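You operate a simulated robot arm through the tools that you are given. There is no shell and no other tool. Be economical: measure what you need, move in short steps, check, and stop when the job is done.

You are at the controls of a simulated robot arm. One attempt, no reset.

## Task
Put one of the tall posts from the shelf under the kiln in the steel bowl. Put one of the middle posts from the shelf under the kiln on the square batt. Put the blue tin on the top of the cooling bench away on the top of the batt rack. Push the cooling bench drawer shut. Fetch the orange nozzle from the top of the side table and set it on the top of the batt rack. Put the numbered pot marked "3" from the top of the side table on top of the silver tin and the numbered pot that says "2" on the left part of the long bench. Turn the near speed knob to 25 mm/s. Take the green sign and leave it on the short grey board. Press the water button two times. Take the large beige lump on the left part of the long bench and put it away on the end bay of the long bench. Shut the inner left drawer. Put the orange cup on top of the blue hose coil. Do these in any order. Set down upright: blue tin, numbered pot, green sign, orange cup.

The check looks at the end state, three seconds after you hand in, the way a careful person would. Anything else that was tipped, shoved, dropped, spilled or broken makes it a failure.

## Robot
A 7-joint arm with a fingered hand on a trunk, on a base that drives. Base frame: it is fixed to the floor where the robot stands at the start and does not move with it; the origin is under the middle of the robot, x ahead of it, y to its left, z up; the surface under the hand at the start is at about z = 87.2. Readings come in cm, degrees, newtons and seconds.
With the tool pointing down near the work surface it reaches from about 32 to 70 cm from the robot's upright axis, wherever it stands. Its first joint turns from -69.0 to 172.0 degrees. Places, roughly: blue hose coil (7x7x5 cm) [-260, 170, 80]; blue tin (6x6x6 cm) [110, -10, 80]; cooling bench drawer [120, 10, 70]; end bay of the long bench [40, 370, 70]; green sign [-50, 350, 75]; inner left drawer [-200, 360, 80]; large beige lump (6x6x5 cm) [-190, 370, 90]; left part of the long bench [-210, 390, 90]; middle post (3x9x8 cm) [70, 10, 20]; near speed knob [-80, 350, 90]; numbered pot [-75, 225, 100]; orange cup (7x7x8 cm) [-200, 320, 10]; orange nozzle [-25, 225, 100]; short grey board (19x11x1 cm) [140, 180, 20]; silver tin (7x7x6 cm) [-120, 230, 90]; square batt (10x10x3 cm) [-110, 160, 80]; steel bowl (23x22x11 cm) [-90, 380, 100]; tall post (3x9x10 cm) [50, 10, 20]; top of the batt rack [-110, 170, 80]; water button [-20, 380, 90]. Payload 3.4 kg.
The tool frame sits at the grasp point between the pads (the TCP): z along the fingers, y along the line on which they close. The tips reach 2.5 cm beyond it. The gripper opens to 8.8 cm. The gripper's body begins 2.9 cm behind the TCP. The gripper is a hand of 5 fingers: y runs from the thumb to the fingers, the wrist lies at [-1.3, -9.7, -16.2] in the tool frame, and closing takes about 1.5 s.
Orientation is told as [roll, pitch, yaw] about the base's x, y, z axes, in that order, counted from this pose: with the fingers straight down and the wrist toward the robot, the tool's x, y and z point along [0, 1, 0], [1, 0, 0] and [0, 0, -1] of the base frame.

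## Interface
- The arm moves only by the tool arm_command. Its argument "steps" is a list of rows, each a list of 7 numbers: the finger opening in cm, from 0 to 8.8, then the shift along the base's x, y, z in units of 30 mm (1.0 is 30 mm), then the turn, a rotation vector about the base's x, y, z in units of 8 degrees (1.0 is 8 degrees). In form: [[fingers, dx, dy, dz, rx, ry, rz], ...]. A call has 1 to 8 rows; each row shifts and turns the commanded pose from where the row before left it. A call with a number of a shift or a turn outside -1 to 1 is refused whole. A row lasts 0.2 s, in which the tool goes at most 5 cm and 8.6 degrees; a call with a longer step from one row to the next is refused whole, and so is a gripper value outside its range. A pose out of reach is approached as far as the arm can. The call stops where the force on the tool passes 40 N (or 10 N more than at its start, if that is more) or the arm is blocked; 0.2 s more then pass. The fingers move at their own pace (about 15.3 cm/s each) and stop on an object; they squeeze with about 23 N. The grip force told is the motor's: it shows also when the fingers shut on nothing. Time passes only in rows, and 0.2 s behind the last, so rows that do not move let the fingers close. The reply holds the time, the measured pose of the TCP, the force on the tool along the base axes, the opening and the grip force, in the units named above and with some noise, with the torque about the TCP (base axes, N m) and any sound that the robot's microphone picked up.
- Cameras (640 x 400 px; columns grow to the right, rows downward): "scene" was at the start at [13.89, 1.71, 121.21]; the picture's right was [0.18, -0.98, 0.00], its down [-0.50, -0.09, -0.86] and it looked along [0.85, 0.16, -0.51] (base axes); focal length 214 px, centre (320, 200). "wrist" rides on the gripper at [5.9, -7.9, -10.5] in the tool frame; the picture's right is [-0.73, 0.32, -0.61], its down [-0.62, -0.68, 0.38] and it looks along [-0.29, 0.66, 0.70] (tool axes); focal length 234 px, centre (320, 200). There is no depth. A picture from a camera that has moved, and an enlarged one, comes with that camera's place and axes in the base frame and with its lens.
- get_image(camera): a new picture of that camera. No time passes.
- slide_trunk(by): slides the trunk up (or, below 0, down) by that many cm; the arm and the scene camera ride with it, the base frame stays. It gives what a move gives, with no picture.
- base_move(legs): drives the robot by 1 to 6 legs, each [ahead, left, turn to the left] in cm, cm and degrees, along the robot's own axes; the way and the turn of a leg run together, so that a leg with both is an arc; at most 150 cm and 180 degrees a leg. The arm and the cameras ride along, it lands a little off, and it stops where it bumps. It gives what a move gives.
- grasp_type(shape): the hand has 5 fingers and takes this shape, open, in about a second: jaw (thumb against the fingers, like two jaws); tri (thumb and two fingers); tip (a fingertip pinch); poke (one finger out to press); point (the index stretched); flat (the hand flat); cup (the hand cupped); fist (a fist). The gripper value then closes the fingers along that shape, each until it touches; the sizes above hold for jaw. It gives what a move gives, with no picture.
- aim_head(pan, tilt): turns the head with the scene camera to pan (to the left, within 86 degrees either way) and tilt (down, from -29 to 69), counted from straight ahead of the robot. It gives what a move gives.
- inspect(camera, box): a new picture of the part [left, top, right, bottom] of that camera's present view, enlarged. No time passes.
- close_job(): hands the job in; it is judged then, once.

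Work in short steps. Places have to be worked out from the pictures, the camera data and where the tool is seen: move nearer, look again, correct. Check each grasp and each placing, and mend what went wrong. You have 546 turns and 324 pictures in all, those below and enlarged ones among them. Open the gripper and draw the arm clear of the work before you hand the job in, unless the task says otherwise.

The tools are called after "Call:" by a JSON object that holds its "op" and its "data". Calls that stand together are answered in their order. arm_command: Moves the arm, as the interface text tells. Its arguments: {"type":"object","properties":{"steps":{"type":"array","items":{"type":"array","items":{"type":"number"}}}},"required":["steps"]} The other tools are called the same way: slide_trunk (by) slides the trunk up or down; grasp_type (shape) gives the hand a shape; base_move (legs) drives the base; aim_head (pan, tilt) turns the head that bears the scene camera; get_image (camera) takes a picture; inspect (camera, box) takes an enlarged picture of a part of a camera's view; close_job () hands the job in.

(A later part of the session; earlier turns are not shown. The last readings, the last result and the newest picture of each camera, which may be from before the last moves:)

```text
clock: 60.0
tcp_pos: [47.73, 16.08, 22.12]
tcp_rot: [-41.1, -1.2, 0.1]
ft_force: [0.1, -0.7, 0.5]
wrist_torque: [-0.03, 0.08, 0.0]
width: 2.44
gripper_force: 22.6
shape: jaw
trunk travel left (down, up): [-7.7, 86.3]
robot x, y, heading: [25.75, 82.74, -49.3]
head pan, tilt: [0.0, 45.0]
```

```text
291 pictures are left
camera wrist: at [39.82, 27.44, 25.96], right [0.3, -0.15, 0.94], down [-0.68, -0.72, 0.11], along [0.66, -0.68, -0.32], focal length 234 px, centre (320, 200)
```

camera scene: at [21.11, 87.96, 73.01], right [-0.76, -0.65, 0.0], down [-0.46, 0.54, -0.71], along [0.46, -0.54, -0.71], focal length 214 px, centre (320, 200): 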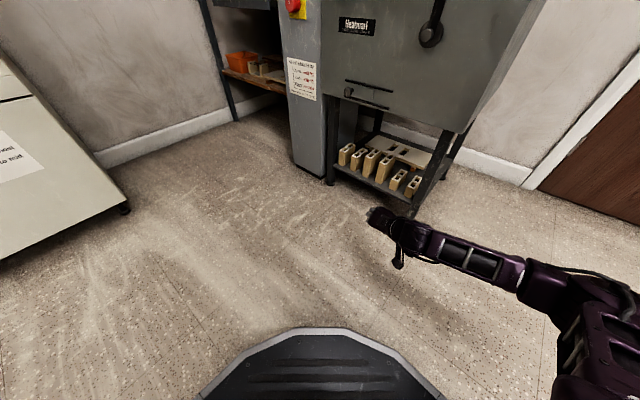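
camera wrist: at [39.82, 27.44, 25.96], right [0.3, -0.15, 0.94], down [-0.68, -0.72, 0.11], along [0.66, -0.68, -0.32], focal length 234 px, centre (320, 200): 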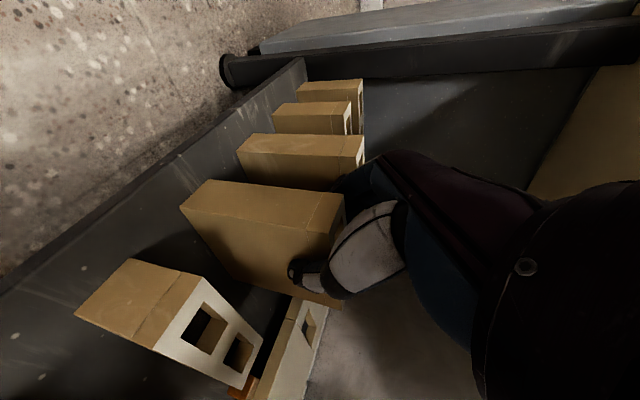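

Gripped. Lift 3 cm with the trunk and pull out along +y.

Call:
{"op": "slide_trunk", "data": {"by": 3}}

Call:
{"op": "arm_command", "data": {"steps": [[2, 0, 0.5, 0, 0, 0, 0], [2, 0, 0.5, 0, 0, 0, 0], [2, 0, 0.5, 0, 0, 0, 0], [2, 0, 0.5, 0, 0, 0, 0], [2, 0, 0.5, 0, 0, 0, 0], [2, 0, 0.5, 0, 0, 0, 0], [2, 0, 0.5, 0, 0, 0, 0]]}}

Call:
{"op": "get_image", "data": {"camera": "wrist"}}

Call:
{"op": "get_image", "data": {"camera": "scene"}}

```text
clock: 60.7
tcp_pos: [47.81, 16.22, 25.16]
tcp_rot: [-41.2, -1.2, 0.1]
ft_force: [-0.2, 0.4, -1.1]
wrist_torque: [0.07, 0.0, -0.06]
width: 2.44
gripper_force: 23.6
shape: jaw
trunk travel left (down, up): [-10.7, 83.3]
robot x, y, heading: [25.86, 82.46, -49.6]
head pan, tilt: [0.0, 45.0]
```

```text
clock: 62.3
tcp_pos: [47.58, 22.49, 25.43]
tcp_rot: [-41.0, -1.0, 0.1]
ft_force: [-0.7, 0.4, -2.0]
wrist_torque: [0.04, 0.0, -0.01]
width: 2.44
gripper_force: 23.3
shape: jaw
out of reach, approached as far as the arm can: row 5, 6, 7
trunk travel left (down, up): [-10.7, 83.3]
robot x, y, heading: [25.86, 82.82, -49.6]
head pan, tilt: [0.0, 45.0]
```

```text
290 pictures are left
camera wrist: at [39.61, 33.81, 29.25], right [0.31, -0.15, 0.94], down [-0.68, -0.72, 0.11], along [0.66, -0.67, -0.32], focal length 234 px, centre (320, 200)
```

wrist: 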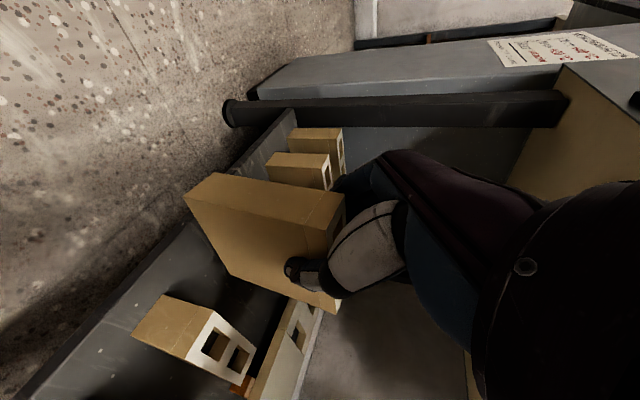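

```text
289 pictures are left
camera scene: at [34.16, 72.73, 83.5], right [-0.76, -0.65, 0.0], down [-0.46, 0.54, -0.71], along [0.46, -0.54, -0.71], focal length 214 px, centre (320, 200)
```

scene: 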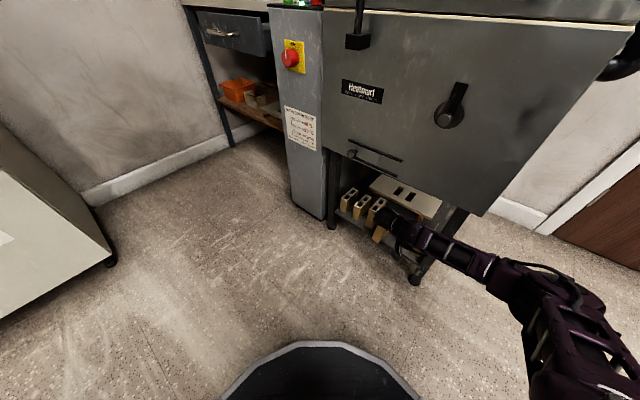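

Held firmly and level. I back out along +y, then raise the trunk and turn toward the long bench.

Call:
{"op": "base_move", "data": {"legs": [[-26.6, 22.7, 0]]}}

Call:
{"op": "slide_trunk", "data": {"by": 40}}

Call:
{"op": "slide_trunk", "data": {"by": 40}}

Call:
{"op": "base_move", "data": {"legs": [[0, 0, 139.5]]}}

Call:
{"op": "aim_head", "data": {"pan": 20, "tilt": 25}}

Call:
{"op": "get_image", "data": {"camera": "scene"}}

```text
clock: 64.6
tcp_pos: [48.14, 57.82, 25.42]
tcp_rot: [-40.8, -1.0, 0.1]
ft_force: [-0.1, 0.4, -2.6]
wrist_torque: [0.06, -0.01, 0.01]
width: 2.45
gripper_force: 23.2
shape: jaw
trunk travel left (down, up): [-10.7, 83.3]
robot x, y, heading: [26.46, 118.06, -49.3]
head pan, tilt: [0.0, 45.0]
```

```text
clock: 68.4
tcp_pos: [48.05, 57.62, 65.33]
tcp_rot: [-40.9, -1.0, 0.2]
ft_force: [-0.1, 0.2, -2.9]
wrist_torque: [0.04, -0.01, 0.01]
width: 2.43
gripper_force: 22.5
shape: jaw
trunk travel left (down, up): [-50.7, 43.3]
robot x, y, heading: [26.1, 117.95, -49.5]
head pan, tilt: [0.0, 45.0]
```

```text
clock: 72.3
tcp_pos: [48.08, 57.73, 105.49]
tcp_rot: [-41.0, -1.0, 0.1]
ft_force: [0.2, 0.4, -2.7]
wrist_torque: [0.05, 0.03, -0.01]
width: 2.43
gripper_force: 22.9
shape: jaw
trunk travel left (down, up): [-90.7, 3.3]
robot x, y, heading: [26.2, 117.67, -49.5]
head pan, tilt: [0.0, 45.0]
```

```text
clock: 78.4
tcp_pos: [49.37, 177.66, 105.41]
tcp_rot: [-40.9, -1.0, 138.7]
ft_force: [-0.6, -1.0, -2.5]
wrist_torque: [-0.07, 0.02, 0.01]
width: 2.43
gripper_force: 22.9
shape: jaw
trunk travel left (down, up): [-90.7, 3.3]
robot x, y, heading: [25.94, 117.85, 89.4]
head pan, tilt: [0.0, 45.0]
```

```text
clock: 79.2
tcp_pos: [49.4, 177.5, 105.39]
tcp_rot: [-41.0, -1.0, 138.8]
ft_force: [-0.1, -0.1, -1.4]
wrist_torque: [-0.04, 0.02, 0.0]
width: 2.4
gripper_force: 23.0
shape: jaw
trunk travel left (down, up): [-90.7, 3.3]
robot x, y, heading: [26.47, 118.05, 89.3]
head pan, tilt: [20.0, 25.0]
```

```text
288 pictures are left
camera scene: at [23.18, 131.73, 166.55], right [0.94, 0.33, 0.0], down [0.14, -0.4, -0.91], along [-0.3, 0.86, -0.42], focal length 214 px, centre (320, 200)
```

scene: 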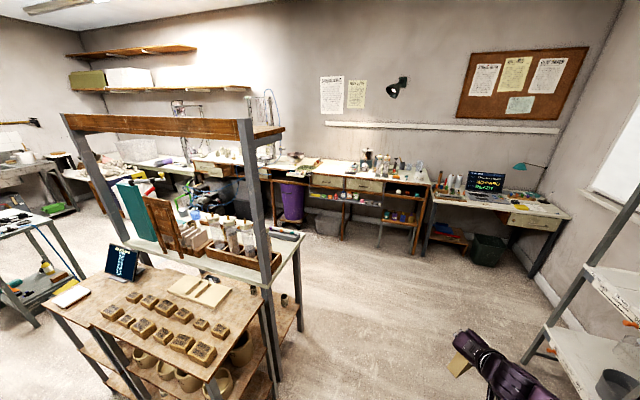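

Clear overview. I raise the hand ~12 cm, then drive the aisle x≈26 to y≈275 and slide left toward the bowl.

Call:
{"op": "arm_command", "data": {"steps": [[2, 0, 0, 0.8, 0, 0, 0], [2, 0, 0, 0.8, 0, 0, 0], [2, 0, 0, 0.8, 0, 0, 0], [2, 0, 0, 0.8, 0, 0, 0], [2, 0, 0, 0.8, 0, 0, 0]]}}

Call:
{"op": "base_move", "data": {"legs": [[150, 0, 0], [5, 0, 0], [0, 100, 0]]}}

Call:
{"op": "aim_head", "data": {"pan": 10, "tilt": 40}}

Call:
{"op": "get_image", "data": {"camera": "scene"}}

```text
clock: 80.4
tcp_pos: [49.36, 177.48, 117.11]
tcp_rot: [-40.8, -1.0, 138.8]
ft_force: [-0.4, -0.2, -2.9]
wrist_torque: [-0.01, 0.0, -0.01]
width: 2.41
gripper_force: 22.7
shape: jaw
trunk travel left (down, up): [-90.7, 3.3]
robot x, y, heading: [26.21, 117.85, 89.2]
head pan, tilt: [20.0, 25.0]
```

```text
clock: 93.1
tcp_pos: [-47.8, 332.86, 117.25]
tcp_rot: [-40.9, -1.0, 138.6]
ft_force: [-0.9, 0.5, -1.9]
wrist_torque: [-0.08, 0.0, -0.01]
width: 2.42
gripper_force: 23.5
shape: jaw
trunk travel left (down, up): [-90.7, 3.3]
robot x, y, heading: [-71.31, 273.03, 89.1]
head pan, tilt: [20.0, 25.0]
```

```text
clock: 93.8
tcp_pos: [-47.9, 332.88, 117.27]
tcp_rot: [-40.9, -1.0, 138.6]
ft_force: [0.2, -0.1, -2.6]
wrist_torque: [-0.02, 0.05, 0.03]
width: 2.41
gripper_force: 23.1
shape: jaw
trunk travel left (down, up): [-90.7, 3.3]
robot x, y, heading: [-71.11, 273.07, 89.2]
head pan, tilt: [10.0, 40.0]
```

```text
287 pictures are left
camera scene: at [-72.61, 286.75, 164.23], right [0.99, 0.16, 0.0], down [0.1, -0.63, -0.77], along [-0.12, 0.76, -0.64], focal length 214 px, centre (320, 200)
```

scene: 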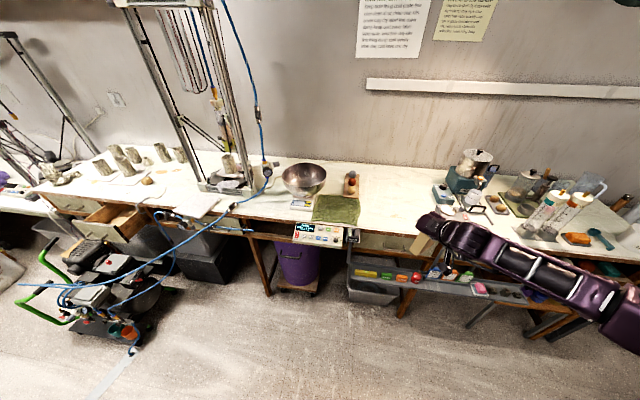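

Bowl centre is near (−97,383). I drive left 30 and ahead 30, then finish with the arm, staying clear of the blue hose.

Call:
{"op": "base_move", "data": {"legs": [[0, 30, 0], [30, 0, 0]]}}

Call:
{"op": "arm_command", "data": {"steps": [[2, -0.8, 0.3, 0, 0, 0, 0], [2, -0.8, 0.3, 0, 0, 0, 0], [2, -0.8, 0.3, 0, 0, 0, 0], [2, -0.8, 0.3, 0, 0, 0, 0]]}}

Call:
{"op": "get_image", "data": {"camera": "scene"}}

```text
clock: 97.6
tcp_pos: [-78.21, 363.41, 117.18]
tcp_rot: [-40.9, -1.1, 138.5]
ft_force: [0.5, -0.3, -2.0]
wrist_torque: [-0.02, 0.03, 0.03]
width: 2.42
gripper_force: 23.1
shape: jaw
trunk travel left (down, up): [-90.7, 3.3]
robot x, y, heading: [-101.77, 303.84, 89.3]
head pan, tilt: [10.0, 40.0]
```

```text
clock: 98.6
tcp_pos: [-87.83, 366.96, 117.27]
tcp_rot: [-41.0, -0.9, 138.5]
ft_force: [0.0, -0.6, -2.9]
wrist_torque: [-0.03, 0.03, -0.03]
width: 2.43
gripper_force: 23.0
shape: jaw
trunk travel left (down, up): [-90.7, 3.3]
robot x, y, heading: [-101.47, 303.85, 89.4]
head pan, tilt: [10.0, 40.0]
```

```text
286 pictures are left
camera scene: at [-103.06, 317.46, 164.22], right [0.99, 0.16, 0.0], down [0.1, -0.64, -0.77], along [-0.12, 0.76, -0.64], focal length 214 px, centre (320, 200)
```

scene: 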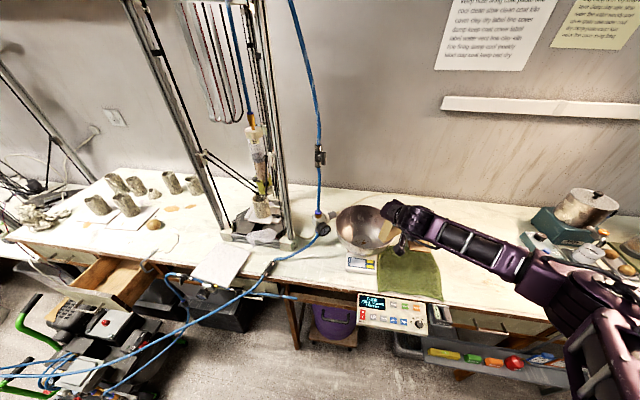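

Call:
{"op": "arm_command", "data": {"steps": [[2, -0.7, 0.8, 0, 0, 0, 0], [2, -0.7, 0.8, 0, 0, 0, 0], [2, -0.4, 0.8, 0, 0, 0, 0]]}}

Call:
{"op": "inspect", "data": {"camera": "scene", "box": [300, 170, 460, 270]}}

Call:
{"op": "get_image", "data": {"camera": "wrist"}}

```text
clock: 99.4
tcp_pos: [-93.12, 374.33, 117.33]
tcp_rot: [-40.9, -0.9, 138.5]
ft_force: [-0.4, -0.1, -2.6]
wrist_torque: [-0.05, 0.02, 0.0]
width: 2.41
gripper_force: 23.4
shape: jaw
trunk travel left (down, up): [-90.7, 3.3]
robot x, y, heading: [-101.49, 303.77, 89.1]
head pan, tilt: [10.0, 40.0]
```

```text
4.00 times, centred on (380, 220) of scene
camera zoom: at [-102.96, 317.46, 164.22], right [0.99, 0.16, 0.0], down [0.1, -0.64, -0.77], along [-0.12, 0.76, -0.64], focal length 858 px, centre (80, 120)
```

zoom: 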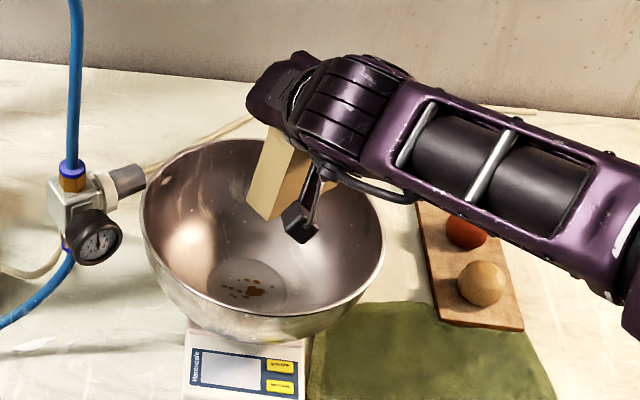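

```text
284 pictures are left
camera wrist: at [-94.62, 360.71, 121.06], right [-0.13, 0.32, 0.94], down [0.99, 0.09, 0.11], along [-0.05, 0.94, -0.33], focal length 234 px, centre (320, 200)
```

wrist: 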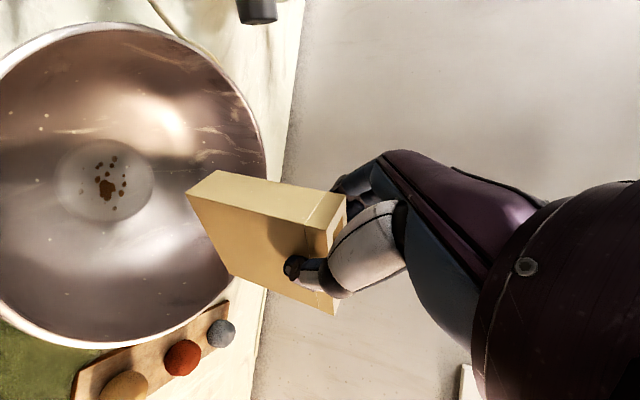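

Bowl bottom is centred at about (−94.6,374.8); the hand is nearly above it. I shift slightly and lower gently.

Call:
{"op": "arm_command", "data": {"steps": [[2, -0.8, -0.3, -0.3, 0, 0, 0], [2, 0, 0, -0.6, 0, 0, 0], [2, 0, 0, -0.6, 0, 0, 0], [2, 0, 0, -0.6, 0, 0, 0], [2, 0, 0, -0.6, 0, 0, 0], [2, 0, 0, -0.5, 0, 0, 0]]}}

Call:
{"op": "inspect", "data": {"camera": "scene", "box": [300, 170, 460, 270]}}

```text
clock: 100.8
tcp_pos: [-95.6, 373.5, 107.67]
tcp_rot: [-40.7, -0.9, 138.4]
ft_force: [-0.2, 0.7, -2.6]
wrist_torque: [-0.03, 0.04, -0.04]
width: 2.44
gripper_force: 22.6
shape: jaw
trunk travel left (down, up): [-90.7, 3.3]
robot x, y, heading: [-101.47, 304.19, 89.2]
head pan, tilt: [10.0, 40.0]
```

```text
4.00 times, centred on (380, 220) of scene
camera zoom: at [-102.9, 317.43, 164.22], right [0.99, 0.16, 0.0], down [0.1, -0.64, -0.77], along [-0.12, 0.76, -0.64], focal length 858 px, centre (80, 120)
```

zoom: 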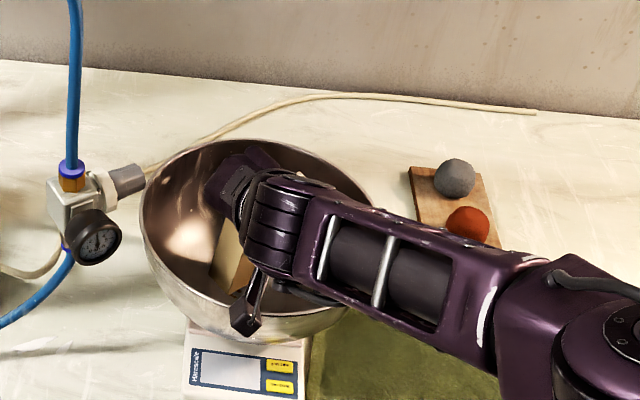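

Call:
{"op": "arm_command", "data": {"steps": [[2, 0, 0, -0.3, 0, 0, 0], [2, 0, 0, -0.3, 0, 0, 0], [2, 0, 0, -0.3, 0, 0, 0]]}}

Call:
{"op": "get_image", "data": {"camera": "wrist"}}

```text
clock: 101.6
tcp_pos: [-95.53, 373.26, 104.93]
tcp_rot: [-41.0, -1.0, 138.5]
ft_force: [0.1, 0.3, -1.4]
wrist_torque: [-0.04, 0.02, 0.0]
width: 2.44
gripper_force: 23.1
shape: jaw
trunk travel left (down, up): [-90.7, 3.3]
robot x, y, heading: [-101.5, 303.75, 89.0]
head pan, tilt: [10.0, 40.0]
```

```text
282 pictures are left
camera wrist: at [-96.96, 359.66, 108.8], right [-0.13, 0.32, 0.94], down [0.99, 0.09, 0.11], along [-0.05, 0.94, -0.33], focal length 234 px, centre (320, 200)
```

wrist: 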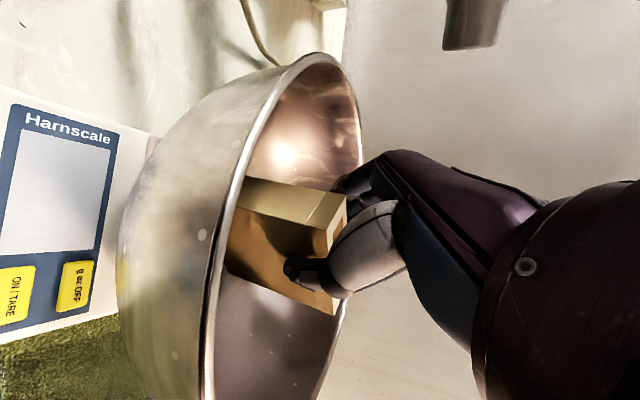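

Call:
{"op": "arm_command", "data": {"steps": [[2, 0, 0.1, -0.25, 0, 0, 0], [2, 0, 0.1, -0.25, 0, 0, 0], [2, 0, 0.1, -0.25, 0, 0, 0]]}}

Call:
{"op": "get_image", "data": {"camera": "wrist"}}

```text
clock: 102.4
tcp_pos: [-95.81, 373.84, 103.6]
tcp_rot: [-41.4, -1.4, 138.6]
ft_force: [-4.8, 1.3, 31.5]
wrist_torque: [0.5, -0.02, -0.09]
width: 2.75
gripper_force: 22.9
shape: jaw
trunk travel left (down, up): [-90.7, 3.3]
robot x, y, heading: [-101.57, 303.72, 88.9]
head pan, tilt: [10.0, 40.0]
```

```text
281 pictures are left
camera wrist: at [-97.23, 360.19, 107.18], right [-0.13, 0.3, 0.94], down [0.99, 0.09, 0.11], along [-0.05, 0.95, -0.31], focal length 234 px, centre (320, 200)
```

wrist: 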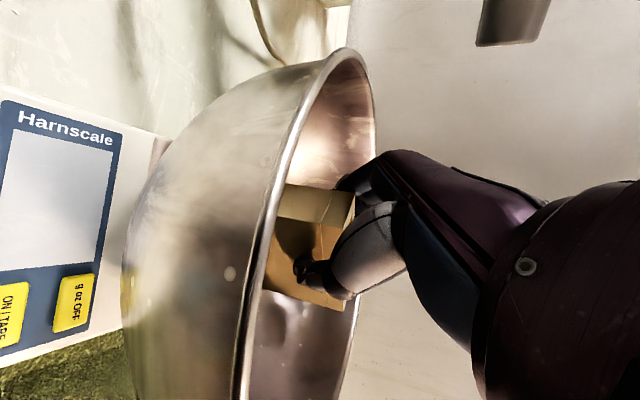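

The post rests in the bowl (31 N). Back up slightly and open.

Call:
{"op": "arm_command", "data": {"steps": [[2, 0, 0, 0.2, 0, 0, 0], [3, 0, 0, 0, 0, 0, 0], [3.6, 0, 0, 0, 0, 0, 0], [4.5, 0, 0, 0, 0, 0, 0], [5, 0, 0, 0.3, 0, 0, 0], [5, 0, 0, 0.5, 0, 0, 0], [5, 0, 0, 1, 0, 0, 0], [5, 0, 0, 1, 0, 0, 0]]}}

Call:
{"op": "arm_command", "data": {"steps": [[5, 0.3, -0.5, 1, 0, 0, 0], [5, 0.5, -1, 0.5, 0, 0, 0], [5, 0.5, -1, 0, 0, 0, 0], [5, 0.8, -1, 0, 0, 0, 0], [5, 1, -1, 0, 0, 0, 0]]}}

Call:
{"op": "get_image", "data": {"camera": "scene"}}

```text
clock: 104.2
tcp_pos: [-95.44, 374.13, 111.71]
tcp_rot: [-40.8, -1.1, 138.5]
ft_force: [0.1, -0.9, 0.7]
wrist_torque: [-0.01, 0.0, 0.0]
width: 4.98
gripper_force: 0.0
shape: jaw
trunk travel left (down, up): [-90.7, 3.3]
robot x, y, heading: [-101.36, 303.96, 88.7]
head pan, tilt: [10.0, 40.0]
```

```text
clock: 105.4
tcp_pos: [-86.24, 360.65, 116.39]
tcp_rot: [-40.8, -1.2, 138.5]
ft_force: [0.5, 0.3, -0.4]
wrist_torque: [0.0, 0.03, 0.01]
width: 4.97
gripper_force: 0.0
shape: jaw
trunk travel left (down, up): [-90.7, 3.3]
robot x, y, heading: [-101.56, 303.65, 89.3]
head pan, tilt: [10.0, 40.0]
```

```text
280 pictures are left
camera scene: at [-102.6, 317.09, 164.25], right [0.99, 0.16, 0.0], down [0.1, -0.63, -0.77], along [-0.12, 0.76, -0.64], focal length 214 px, centre (320, 200)
```

scene: 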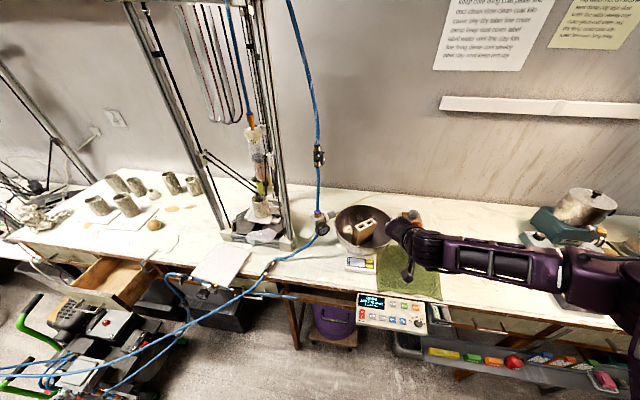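

Post is in the bowl. Now inspect the control panel with the speed knobs.

Call:
{"op": "inspect", "data": {"camera": "scene", "box": [340, 270, 460, 345]}}

Call:
{"op": "get_image", "data": {"camera": "wrist"}}

```text
5.33 times, centred on (400, 308) of scene
camera zoom: at [-102.6, 317.09, 164.25], right [0.99, 0.16, 0.0], down [0.1, -0.63, -0.77], along [-0.12, 0.76, -0.64], focal length 1144 px, centre (-107, -373)
```

zoom: 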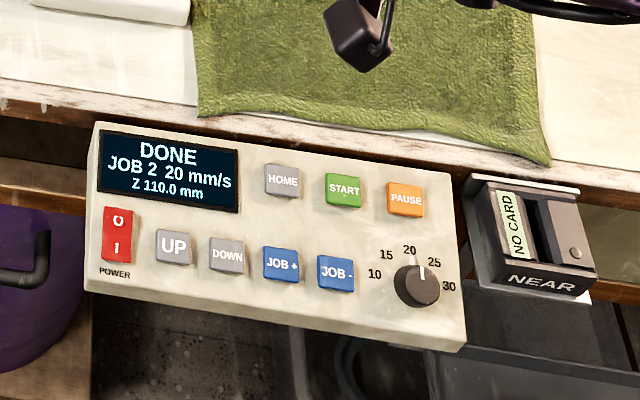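

```text
278 pictures are left
camera wrist: at [-87.72, 346.91, 120.22], right [-0.13, 0.31, 0.94], down [0.99, 0.09, 0.1], along [-0.05, 0.95, -0.32], focal length 234 px, centre (320, 200)
```

wrist: 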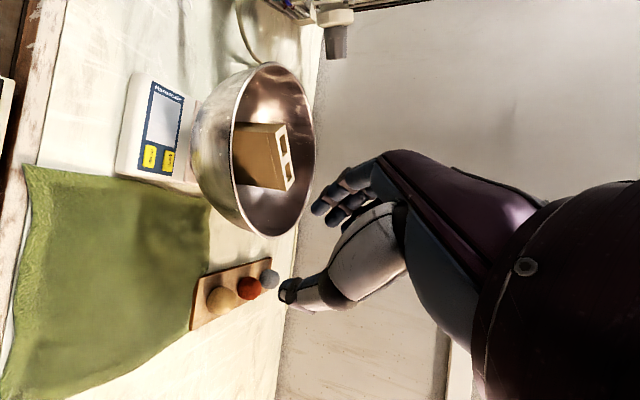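

The pointer is at 20; it must go to 25 (about 45° clockwise). I back off and lower to see the panel from another angle.

Call:
{"op": "base_move", "data": {"legs": [[-28, -25, 0]]}}

Call:
{"op": "slide_trunk", "data": {"by": -35}}

Call:
{"op": "aim_head", "data": {"pan": 0, "tilt": 25}}

Call:
{"op": "get_image", "data": {"camera": "scene"}}

```text
clock: 107.8
tcp_pos: [-61.71, 332.38, 116.39]
tcp_rot: [-40.9, -0.9, 138.8]
ft_force: [0.3, -0.2, -0.4]
wrist_torque: [0.01, 0.01, -0.02]
width: 4.95
gripper_force: 0.1
shape: jaw
trunk travel left (down, up): [-90.7, 3.3]
robot x, y, heading: [-76.47, 275.57, 89.4]
head pan, tilt: [10.0, 40.0]
```

```text
clock: 111.2
tcp_pos: [-61.78, 332.34, 81.36]
tcp_rot: [-40.9, -1.1, 138.8]
ft_force: [-0.8, -0.1, -0.2]
wrist_torque: [0.03, -0.01, 0.01]
width: 4.97
gripper_force: 0.1
shape: jaw
trunk travel left (down, up): [-55.7, 38.3]
robot x, y, heading: [-76.61, 275.88, 89.1]
head pan, tilt: [10.0, 40.0]
```

```text
clock: 112.0
tcp_pos: [-61.56, 332.33, 81.29]
tcp_rot: [-40.9, -1.1, 138.8]
ft_force: [-0.2, 0.1, -1.2]
wrist_torque: [0.01, 0.04, -0.03]
width: 4.98
gripper_force: 0.0
shape: jaw
trunk travel left (down, up): [-55.7, 38.3]
robot x, y, heading: [-76.65, 275.48, 89.0]
head pan, tilt: [0.0, 25.0]
```

```text
277 pictures are left
camera scene: at [-76.46, 289.68, 131.56], right [1.0, -0.01, 0.0], down [-0.01, -0.42, -0.91], along [0.01, 0.91, -0.42], focal length 214 px, centre (320, 200)
```

scene: 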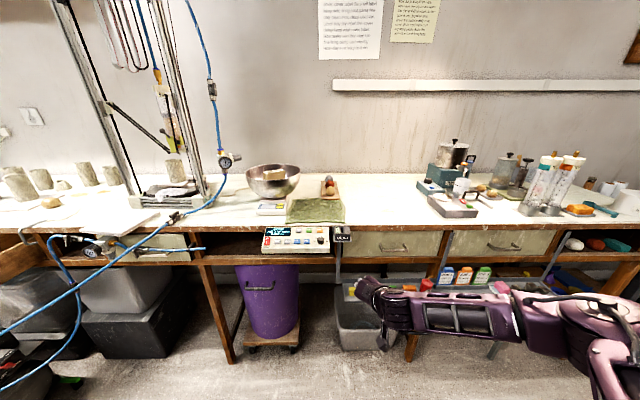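

Call:
{"op": "inspect", "data": {"camera": "scene", "box": [250, 205, 370, 280]}}

Call:
{"op": "inspect", "data": {"camera": "scene", "box": [400, 130, 640, 290]}}

Call:
{"op": "inspect", "data": {"camera": "scene", "box": [0, 140, 240, 290]}}

```text
5.33 times, centred on (310, 242) of scene
camera zoom: at [-76.46, 289.68, 131.56], right [1.0, -0.01, 0.0], down [-0.01, -0.42, -0.91], along [0.01, 0.91, -0.42], focal length 1144 px, centre (373, -27)
```

zoom: 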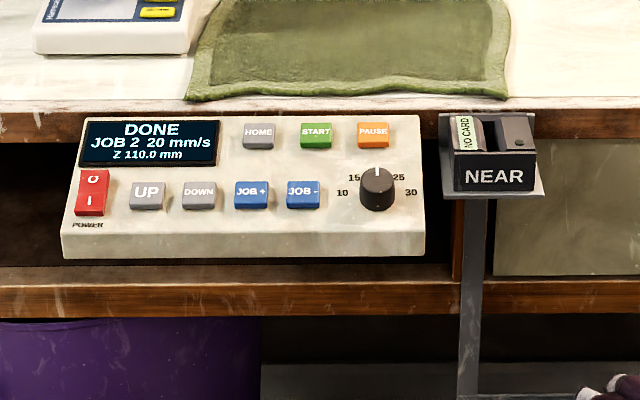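

```text
2.50 times, centred on (520, 210) of scene
camera zoom: at [-76.46, 289.68, 131.56], right [1.0, -0.01, 0.0], down [-0.01, -0.42, -0.91], along [0.01, 0.91, -0.42], focal length 536 px, centre (-180, 175)
```

zoom: 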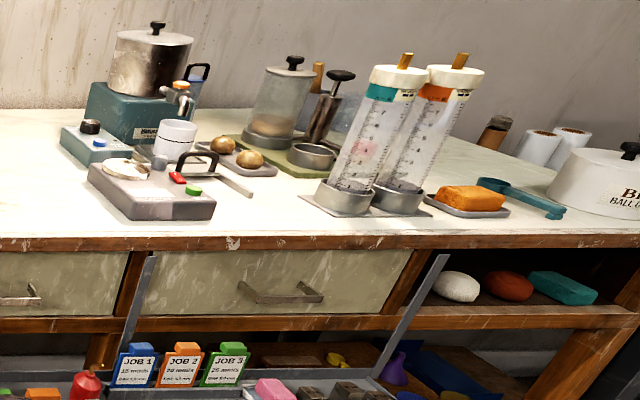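

```text
2.67 times, centred on (120, 215) of scene
camera zoom: at [-76.46, 289.68, 131.56], right [1.0, -0.01, 0.0], down [-0.01, -0.42, -0.91], along [0.01, 0.91, -0.42], focal length 572 px, centre (853, 160)
```

zoom: 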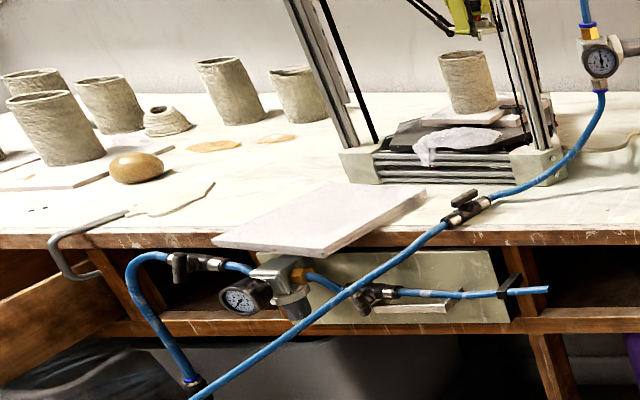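

Knob triangulates to about (−76,349.3,90), panel tilted ~15° toward me. I raise the hand and turn it to fingers-down with the pinch shape.

Call:
{"op": "slide_trunk", "data": {"by": 25}}

Call:
{"op": "arm_command", "data": {"steps": [[5, -0.5, -0.3, 0, -0.75, 0.66, 0], [5, -0.5, -0.3, 0, -0.75, 0.66, 0], [5, -0.5, -0.3, 0, -0.75, 0.66, 0], [5, -0.5, -0.3, 0, -0.75, 0.66, 0], [5, -0.5, -0.3, 0, -0.75, 0.66, 0], [5, -0.5, 0, 0, 0, 0, -1], [5, -0.5, 0, 0, 0, 0, -1], [5, -0.5, 0, 0, 0, 0, -1]]}}

Call:
{"op": "arm_command", "data": {"steps": [[5, -0.3, 0, 0, 0, 0, -1], [5, -0.3, 0, 0, 0, 0, -1], [5, -0.3, 0, 0, 0, 0, -1]]}}

Call:
{"op": "grasp_type", "data": {"shape": "tip"}}

Call:
{"op": "get_image", "data": {"camera": "wrist"}}

Call:
{"op": "aim_head", "data": {"pan": 0, "tilt": 40}}

Call:
{"op": "get_image", "data": {"camera": "scene"}}

```text
clock: 114.5
tcp_pos: [-61.76, 332.47, 106.31]
tcp_rot: [-41.0, -1.0, 138.7]
ft_force: [0.6, -0.7, -0.5]
wrist_torque: [0.01, 0.0, 0.01]
width: 4.97
gripper_force: 0.1
shape: jaw
trunk travel left (down, up): [-80.7, 13.3]
robot x, y, heading: [-76.68, 275.26, 89.1]
head pan, tilt: [0.0, 25.0]
```

```text
clock: 116.3
tcp_pos: [-73.86, 328.0, 106.36]
tcp_rot: [-0.9, -0.9, 113.9]
ft_force: [-0.7, 0.5, 0.9]
wrist_torque: [0.02, -0.02, -0.02]
width: 4.95
gripper_force: 0.0
shape: jaw
trunk travel left (down, up): [-80.7, 13.3]
robot x, y, heading: [-76.8, 275.31, 89.3]
head pan, tilt: [0.0, 25.0]
```

```text
clock: 117.2
tcp_pos: [-76.45, 327.96, 106.39]
tcp_rot: [-0.9, -0.8, 89.9]
ft_force: [1.3, -0.3, -0.8]
wrist_torque: [0.01, 0.0, -0.01]
width: 4.96
gripper_force: 0.0
shape: jaw
trunk travel left (down, up): [-80.7, 13.3]
robot x, y, heading: [-76.63, 275.28, 89.1]
head pan, tilt: [0.0, 25.0]
```

```text
clock: 118.0
tcp_pos: [-76.39, 327.87, 106.38]
tcp_rot: [-0.9, -0.8, 90.1]
ft_force: [0.0, -0.7, -0.3]
wrist_torque: [-0.02, 0.0, -0.01]
width: 8.78
gripper_force: 0.1
shape: tip
trunk travel left (down, up): [-80.7, 13.3]
robot x, y, heading: [-76.63, 275.66, 89.4]
head pan, tilt: [0.0, 25.0]
```

```text
273 pictures are left
camera wrist: at [-82.39, 319.93, 116.56], right [0.72, 0.32, 0.62], down [0.63, -0.67, -0.38], along [0.3, 0.67, -0.68], focal length 234 px, centre (320, 200)
```

wrist: 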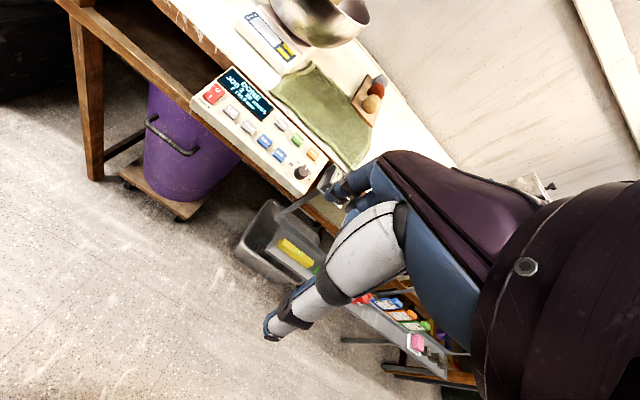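

```text
clock: 118.8
tcp_pos: [-76.5, 327.92, 106.37]
tcp_rot: [-0.8, -0.8, 90.1]
ft_force: [0.9, 0.2, -0.4]
wrist_torque: [0.01, 0.0, 0.01]
width: 8.79
gripper_force: 0.1
shape: tip
trunk travel left (down, up): [-80.7, 13.3]
robot x, y, heading: [-76.84, 275.4, 89.5]
head pan, tilt: [0.0, 40.0]
```

```text
272 pictures are left
camera scene: at [-76.46, 288.98, 154.24], right [1.0, -0.01, 0.0], down [-0.01, -0.64, -0.77], along [0.01, 0.77, -0.64], focal length 214 px, centre (320, 200)
```

scene: 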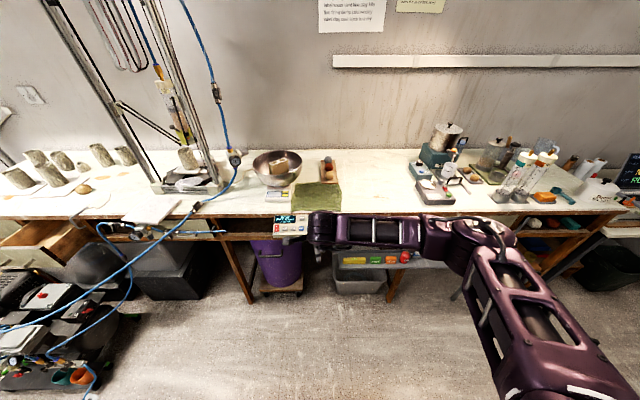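

Drive 16 ahead, tilt the tool 15° to match the panel, and set a 4 cm pinch to see the fingertips near the knob.

Call:
{"op": "base_move", "data": {"legs": [[16, 0, 0]]}}

Call:
{"op": "arm_command", "data": {"steps": [[4, 0, 0, 0, 1, 0, 0], [4, 0, 0, 0, 0.9, 0, 0], [4, 0, 0, -0.5, 0, 0, 0], [4, 0, 0, -0.5, 0, 0, 0], [4, 0, 0, 0, 0, 0, 0]]}}

Call:
{"op": "get_image", "data": {"camera": "wrist"}}

Call:
{"op": "inspect", "data": {"camera": "scene", "box": [250, 170, 410, 290]}}

```text
clock: 120.2
tcp_pos: [-76.35, 343.71, 106.49]
tcp_rot: [-0.9, -0.9, 90.2]
ft_force: [-0.8, 0.2, 0.2]
wrist_torque: [0.02, 0.0, 0.01]
width: 8.8
gripper_force: 0.1
shape: tip
trunk travel left (down, up): [-80.7, 13.3]
robot x, y, heading: [-76.2, 291.59, 89.5]
head pan, tilt: [0.0, 40.0]
```

```text
clock: 121.4
tcp_pos: [-76.49, 343.74, 103.41]
tcp_rot: [-1.0, -16.1, 90.4]
ft_force: [-0.8, -1.3, 0.1]
wrist_torque: [-0.05, 0.02, 0.0]
width: 4.08
gripper_force: 0.1
shape: tip
trunk travel left (down, up): [-80.7, 13.3]
robot x, y, heading: [-76.71, 291.87, 89.3]
head pan, tilt: [0.0, 40.0]
```

```text
271 pictures are left
camera wrist: at [-82.42, 333.44, 111.07], right [0.71, 0.14, 0.68], down [0.63, -0.55, -0.55], along [0.3, 0.82, -0.48], focal length 234 px, centre (320, 200)
```

wrist: 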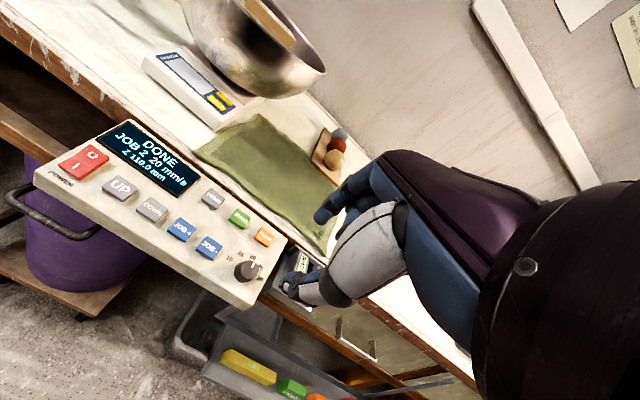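

```text
3.33 times, centred on (330, 230) of scene
camera zoom: at [-76.34, 304.99, 154.23], right [1.0, -0.01, 0.0], down [-0.01, -0.64, -0.77], along [0.01, 0.77, -0.64], focal length 715 px, centre (287, 100)
```

zoom: 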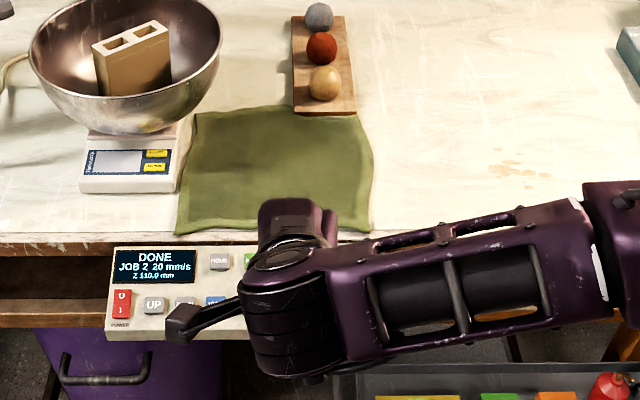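

Knob centre refined to (−76.0,348.6,89.8). I move to a point 6 cm above it along the axis.

Call:
{"op": "arm_command", "data": {"steps": [[4, 0.08, 0.5, -0.5, 0, 0, 0], [4, 0.08, 0.5, -0.5, 0, 0, 0], [4, 0, 0, -0.5, 0, 0, 0], [4, 0, 0, -0.5, 0, 0, 0]]}}

Call:
{"op": "get_image", "data": {"camera": "wrist"}}

```text
clock: 122.4
tcp_pos: [-75.92, 346.9, 97.28]
tcp_rot: [-1.0, -16.1, 90.2]
ft_force: [0.0, -0.2, 0.4]
wrist_torque: [0.01, -0.01, -0.01]
width: 4.06
gripper_force: 0.0
shape: tip
trunk travel left (down, up): [-80.7, 13.3]
robot x, y, heading: [-76.51, 291.7, 89.6]
head pan, tilt: [0.0, 40.0]
```

```text
269 pictures are left
camera wrist: at [-81.87, 336.49, 105.01], right [0.72, 0.14, 0.68], down [0.63, -0.55, -0.55], along [0.3, 0.82, -0.48], focal length 234 px, centre (320, 200)
```

wrist: 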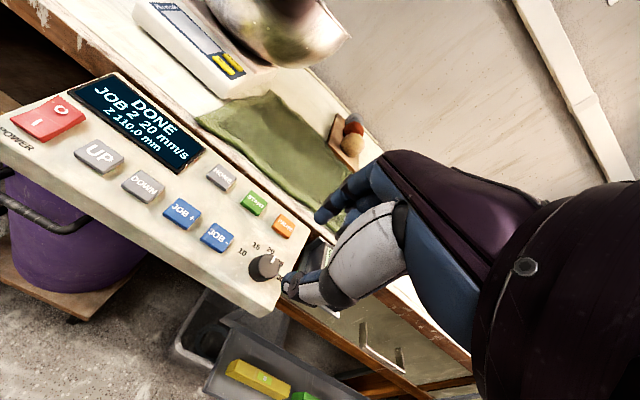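

Call:
{"op": "arm_command", "data": {"steps": [[4, -0.02, 0.13, -0.45, 0, 0, 0], [4, -0.02, 0.13, -0.45, 0, 0, 0], [4, 0, 0.13, -0.45, 0, 0, 0], [4, 0, 0.07, -0.3, 0, 0, 0]]}}

Call:
{"op": "get_image", "data": {"camera": "wrist"}}

```text
clock: 123.4
tcp_pos: [-76.09, 348.37, 92.47]
tcp_rot: [-0.9, -16.0, 90.3]
ft_force: [0.4, -0.7, 0.6]
wrist_torque: [-0.03, 0.03, 0.01]
width: 4.04
gripper_force: 0.1
shape: tip
trunk travel left (down, up): [-80.7, 13.3]
robot x, y, heading: [-76.18, 291.6, 89.6]
head pan, tilt: [0.0, 40.0]
```

```text
268 pictures are left
camera wrist: at [-82.03, 337.89, 100.18], right [0.71, 0.14, 0.68], down [0.63, -0.55, -0.55], along [0.3, 0.82, -0.48], focal length 234 px, centre (320, 200)
```

wrist: 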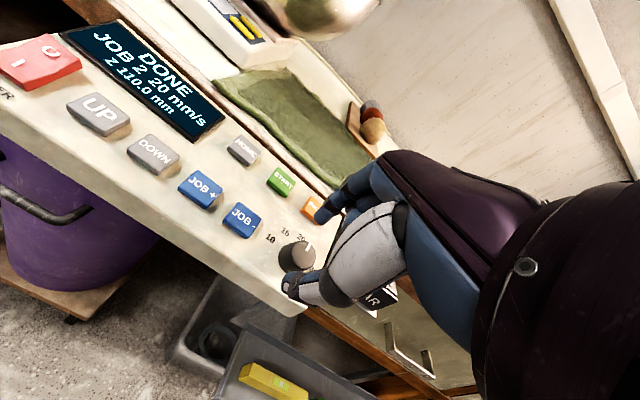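

Call:
{"op": "arm_command", "data": {"steps": [[3.1, 0, 0, 0, 0, 0, 0], [3.1, 0, 0.05, -0.2, 0, 0, 0], [3.1, 0, 0, 0, 0, 0, 0]]}}

Call:
{"op": "inspect", "data": {"camera": "wrist", "box": [220, 160, 420, 310]}}

```text
clock: 124.2
tcp_pos: [-76.06, 348.47, 91.9]
tcp_rot: [-1.0, -16.0, 90.3]
ft_force: [-0.2, 0.1, -1.1]
wrist_torque: [-0.02, 0.03, -0.01]
width: 3.15
gripper_force: 0.1
shape: tip
trunk travel left (down, up): [-80.7, 13.3]
robot x, y, heading: [-76.32, 291.2, 89.4]
head pan, tilt: [0.0, 40.0]
```

```text
2.67 times, centred on (320, 235) of wrist
camera zoom: at [-81.98, 338.02, 99.52], right [0.71, 0.14, 0.68], down [0.63, -0.55, -0.55], along [0.3, 0.82, -0.48], focal length 624 px, centre (320, 107)
```

zoom: 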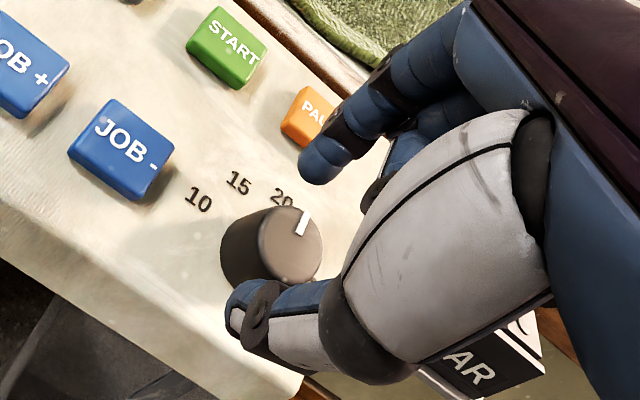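

The pinch straddles the knob. Slightly deeper and close.

Call:
{"op": "arm_command", "data": {"steps": [[3.1, 0, 0.04, -0.14, 0, 0, 0], [1.8, 0, 0, 0, 0, 0, 0], [1.8, 0, 0, 0, 0, 0, 0], [1.8, 0, 0, 0, 0, 0, 0], [1.8, 0, 0, 0, 0, 0, 0]]}}

Call:
{"op": "inspect", "data": {"camera": "wrist", "box": [220, 160, 420, 310]}}

```text
clock: 125.4
tcp_pos: [-76.0, 348.6, 91.42]
tcp_rot: [-1.0, -15.9, 90.3]
ft_force: [0.4, 0.8, -0.8]
wrist_torque: [0.0, -0.01, 0.0]
width: 1.84
gripper_force: 0.0
shape: tip
trunk travel left (down, up): [-80.7, 13.3]
robot x, y, heading: [-76.61, 291.56, 89.4]
head pan, tilt: [0.0, 40.0]
```

```text
2.67 times, centred on (320, 235) of wrist
camera zoom: at [-82.0, 338.15, 99.1], right [0.71, 0.14, 0.68], down [0.63, -0.55, -0.55], along [0.3, 0.82, -0.48], focal length 624 px, centre (320, 107)
```

zoom: 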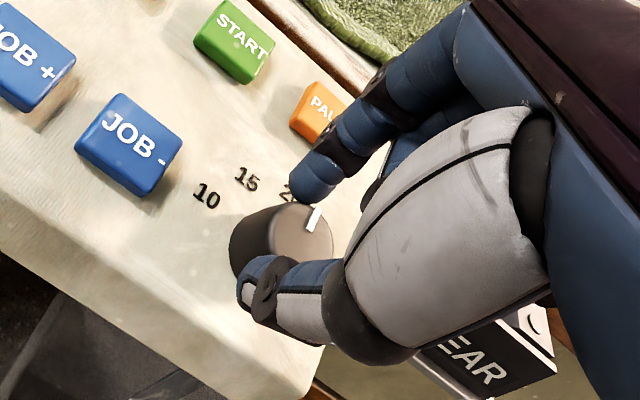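

Call:
{"op": "arm_command", "data": {"steps": [[1.2, 0, 0, 0, 0, 0, 0], [0.8, 0, 0, 0, 0, 0, 0], [0.8, 0, 0, 0, 0, 0, 0]]}}

Call:
{"op": "inspect", "data": {"camera": "wrist", "box": [220, 160, 420, 310]}}

```text
clock: 126.2
tcp_pos: [-76.21, 348.49, 91.7]
tcp_rot: [-1.1, -16.2, 90.3]
ft_force: [-1.7, 0.7, 8.8]
wrist_torque: [0.1, 0.0, 0.02]
width: 1.06
gripper_force: 23.1
shape: tip
trunk travel left (down, up): [-80.7, 13.3]
robot x, y, heading: [-76.36, 291.37, 89.6]
head pan, tilt: [0.0, 40.0]
```

```text
2.67 times, centred on (320, 235) of wrist
camera zoom: at [-82.08, 338.09, 99.23], right [0.71, 0.14, 0.68], down [0.63, -0.55, -0.55], along [0.3, 0.83, -0.48], focal length 624 px, centre (320, 107)
```

zoom: 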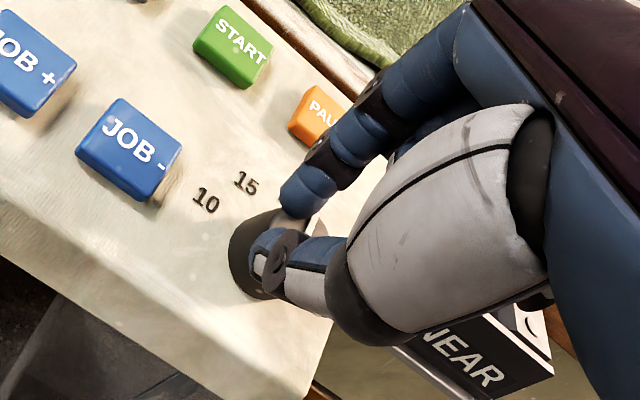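

The tips ride on the knob's top; open, go ~1 cm deeper, close again.

Call:
{"op": "arm_command", "data": {"steps": [[3.2, 0, 0, 0, 0, 0, 0], [3.2, 0, 0, 0, 0, 0, 0], [3.2, 0, 0.04, -0.15, 0, 0, 0], [3.2, 0, 0.04, -0.15, 0, 0, 0], [3.2, 0, 0, 0, 0, 0, 0]]}}

Call:
{"op": "arm_command", "data": {"steps": [[2.0, 0, 0, 0, 0, 0, 0], [1.5, 0, 0, 0, 0, 0, 0], [1.5, 0, 0, 0, 0, 0, 0]]}}

Call:
{"op": "inspect", "data": {"camera": "wrist", "box": [220, 160, 420, 310]}}

```text
clock: 127.4
tcp_pos: [-76.13, 348.71, 90.67]
tcp_rot: [-0.9, -16.0, 90.2]
ft_force: [0.3, 0.0, 0.4]
wrist_torque: [-0.02, 0.01, 0.04]
width: 3.19
gripper_force: 0.1
shape: tip
trunk travel left (down, up): [-80.7, 13.3]
robot x, y, heading: [-76.73, 291.53, 89.6]
head pan, tilt: [0.0, 40.0]
```

```text
clock: 128.2
tcp_pos: [-76.07, 348.78, 90.55]
tcp_rot: [-1.0, -15.9, 90.3]
ft_force: [0.4, 1.3, 1.1]
wrist_torque: [0.0, 0.02, 0.0]
width: 1.58
gripper_force: 0.0
shape: tip
trunk travel left (down, up): [-80.7, 13.3]
robot x, y, heading: [-76.74, 291.51, 89.5]
head pan, tilt: [0.0, 40.0]
```

```text
2.67 times, centred on (320, 235) of wrist
camera zoom: at [-82.01, 338.33, 98.25], right [0.71, 0.14, 0.68], down [0.63, -0.55, -0.55], along [0.3, 0.82, -0.48], focal length 624 px, centre (320, 107)
```

zoom: 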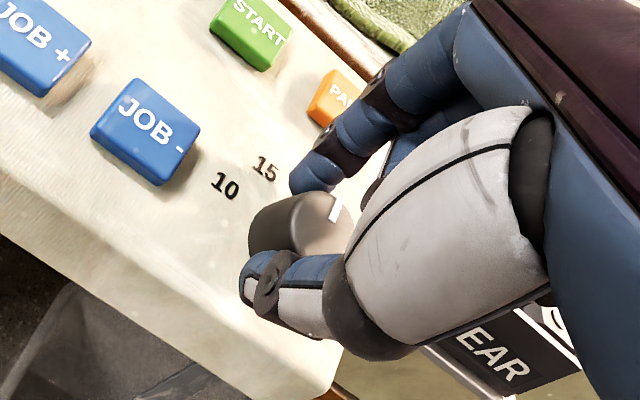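

Call:
{"op": "arm_command", "data": {"steps": [[1.0, 0, 0, 0, 0, 0, 0], [0.5, 0, 0, 0, 0, 0, 0], [0.5, 0, 0, 0, 0, 0, 0]]}}

Call:
{"op": "inspect", "data": {"camera": "wrist", "box": [220, 160, 420, 310]}}

```text
clock: 129.0
tcp_pos: [-76.18, 348.73, 90.53]
tcp_rot: [-1.0, -16.0, 90.3]
ft_force: [-5.2, 2.0, -0.3]
wrist_torque: [0.02, 0.07, 0.04]
width: 1.23
gripper_force: 22.9
shape: tip
trunk travel left (down, up): [-80.7, 13.3]
robot x, y, heading: [-76.63, 291.6, 89.2]
head pan, tilt: [0.0, 40.0]
```

```text
2.67 times, centred on (320, 235) of wrist
camera zoom: at [-82.14, 338.32, 98.24], right [0.71, 0.14, 0.68], down [0.63, -0.55, -0.55], along [0.3, 0.82, -0.48], focal length 624 px, centre (320, 107)
```

zoom: 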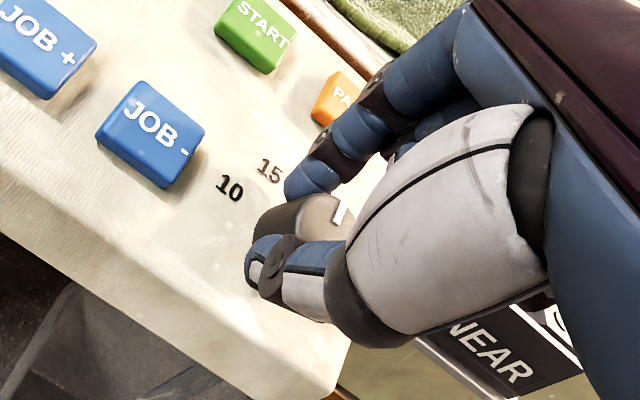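

Side force suggests the knob centre is slightly to +x; open, shift 0.4 cm right, regrasp.

Call:
{"op": "arm_command", "data": {"steps": [[3, 0, 0, 0, 0, 0, 0], [3, 0.15, -0.05, 0, 0, 0, 0], [3, 0, 0, 0, 0, 0, 0], [1.4, 0, 0, 0, 0, 0, 0], [0.5, 0, 0, 0, 0, 0, 0], [0.5, 0, 0, 0, 0, 0, 0]]}}

Call:
{"op": "inspect", "data": {"camera": "wrist", "box": [220, 160, 420, 310]}}

```text
clock: 130.4
tcp_pos: [-75.68, 348.68, 90.58]
tcp_rot: [-0.9, -16.0, 90.2]
ft_force: [1.0, 1.7, 2.2]
wrist_torque: [0.11, -0.04, -0.03]
width: 1.48
gripper_force: 23.2
shape: tip
trunk travel left (down, up): [-80.7, 13.3]
robot x, y, heading: [-76.73, 291.83, 89.6]
head pan, tilt: [0.0, 40.0]
```

```text
2.67 times, centred on (320, 235) of wrist
camera zoom: at [-81.52, 338.25, 98.21], right [0.71, 0.14, 0.68], down [0.63, -0.55, -0.55], along [0.3, 0.82, -0.48], focal length 624 px, centre (320, 107)
```

zoom: 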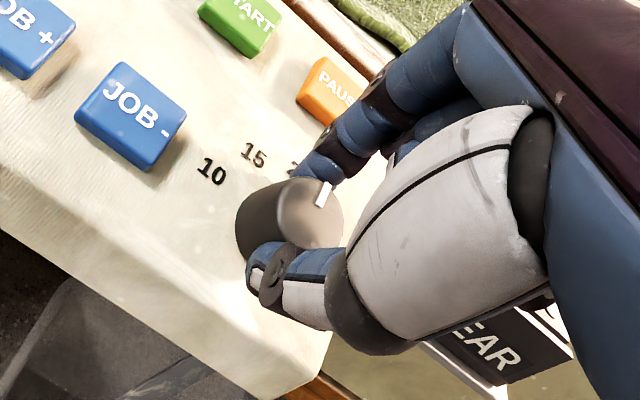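

Good centred grip. Turn clockwise 24° about the knob axis and check.

Call:
{"op": "arm_command", "data": {"steps": [[0.5, 0, 0, 0, 0, 0.27, -0.96], [0.5, 0, 0, 0, 0, 0.27, -0.96], [0.5, 0, 0, 0, 0, 0.27, -0.96]]}}

Call:
{"op": "inspect", "data": {"camera": "wrist", "box": [220, 160, 420, 310]}}

```text
clock: 131.2
tcp_pos: [-75.69, 348.61, 90.63]
tcp_rot: [5.7, -14.8, 65.4]
ft_force: [0.8, 3.1, 2.7]
wrist_torque: [0.13, -0.05, 0.06]
width: 1.52
gripper_force: 22.6
shape: tip
trunk travel left (down, up): [-80.7, 13.3]
robot x, y, heading: [-76.21, 291.54, 89.5]
head pan, tilt: [0.0, 40.0]
```

```text
2.67 times, centred on (320, 235) of wrist
camera zoom: at [-84.32, 341.3, 99.07], right [0.78, -0.17, 0.6], down [0.3, -0.74, -0.6], along [0.54, 0.65, -0.53], focal length 624 px, centre (320, 107)
```

zoom: 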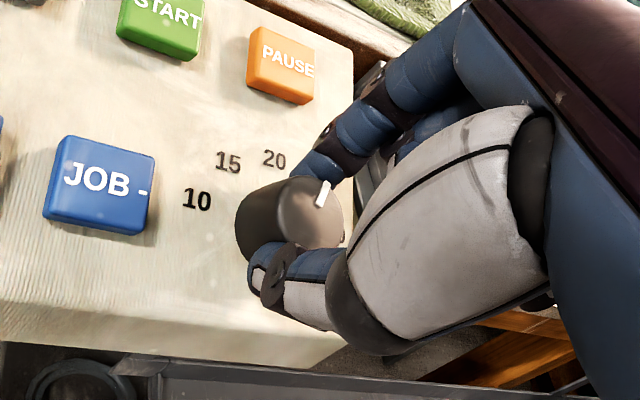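

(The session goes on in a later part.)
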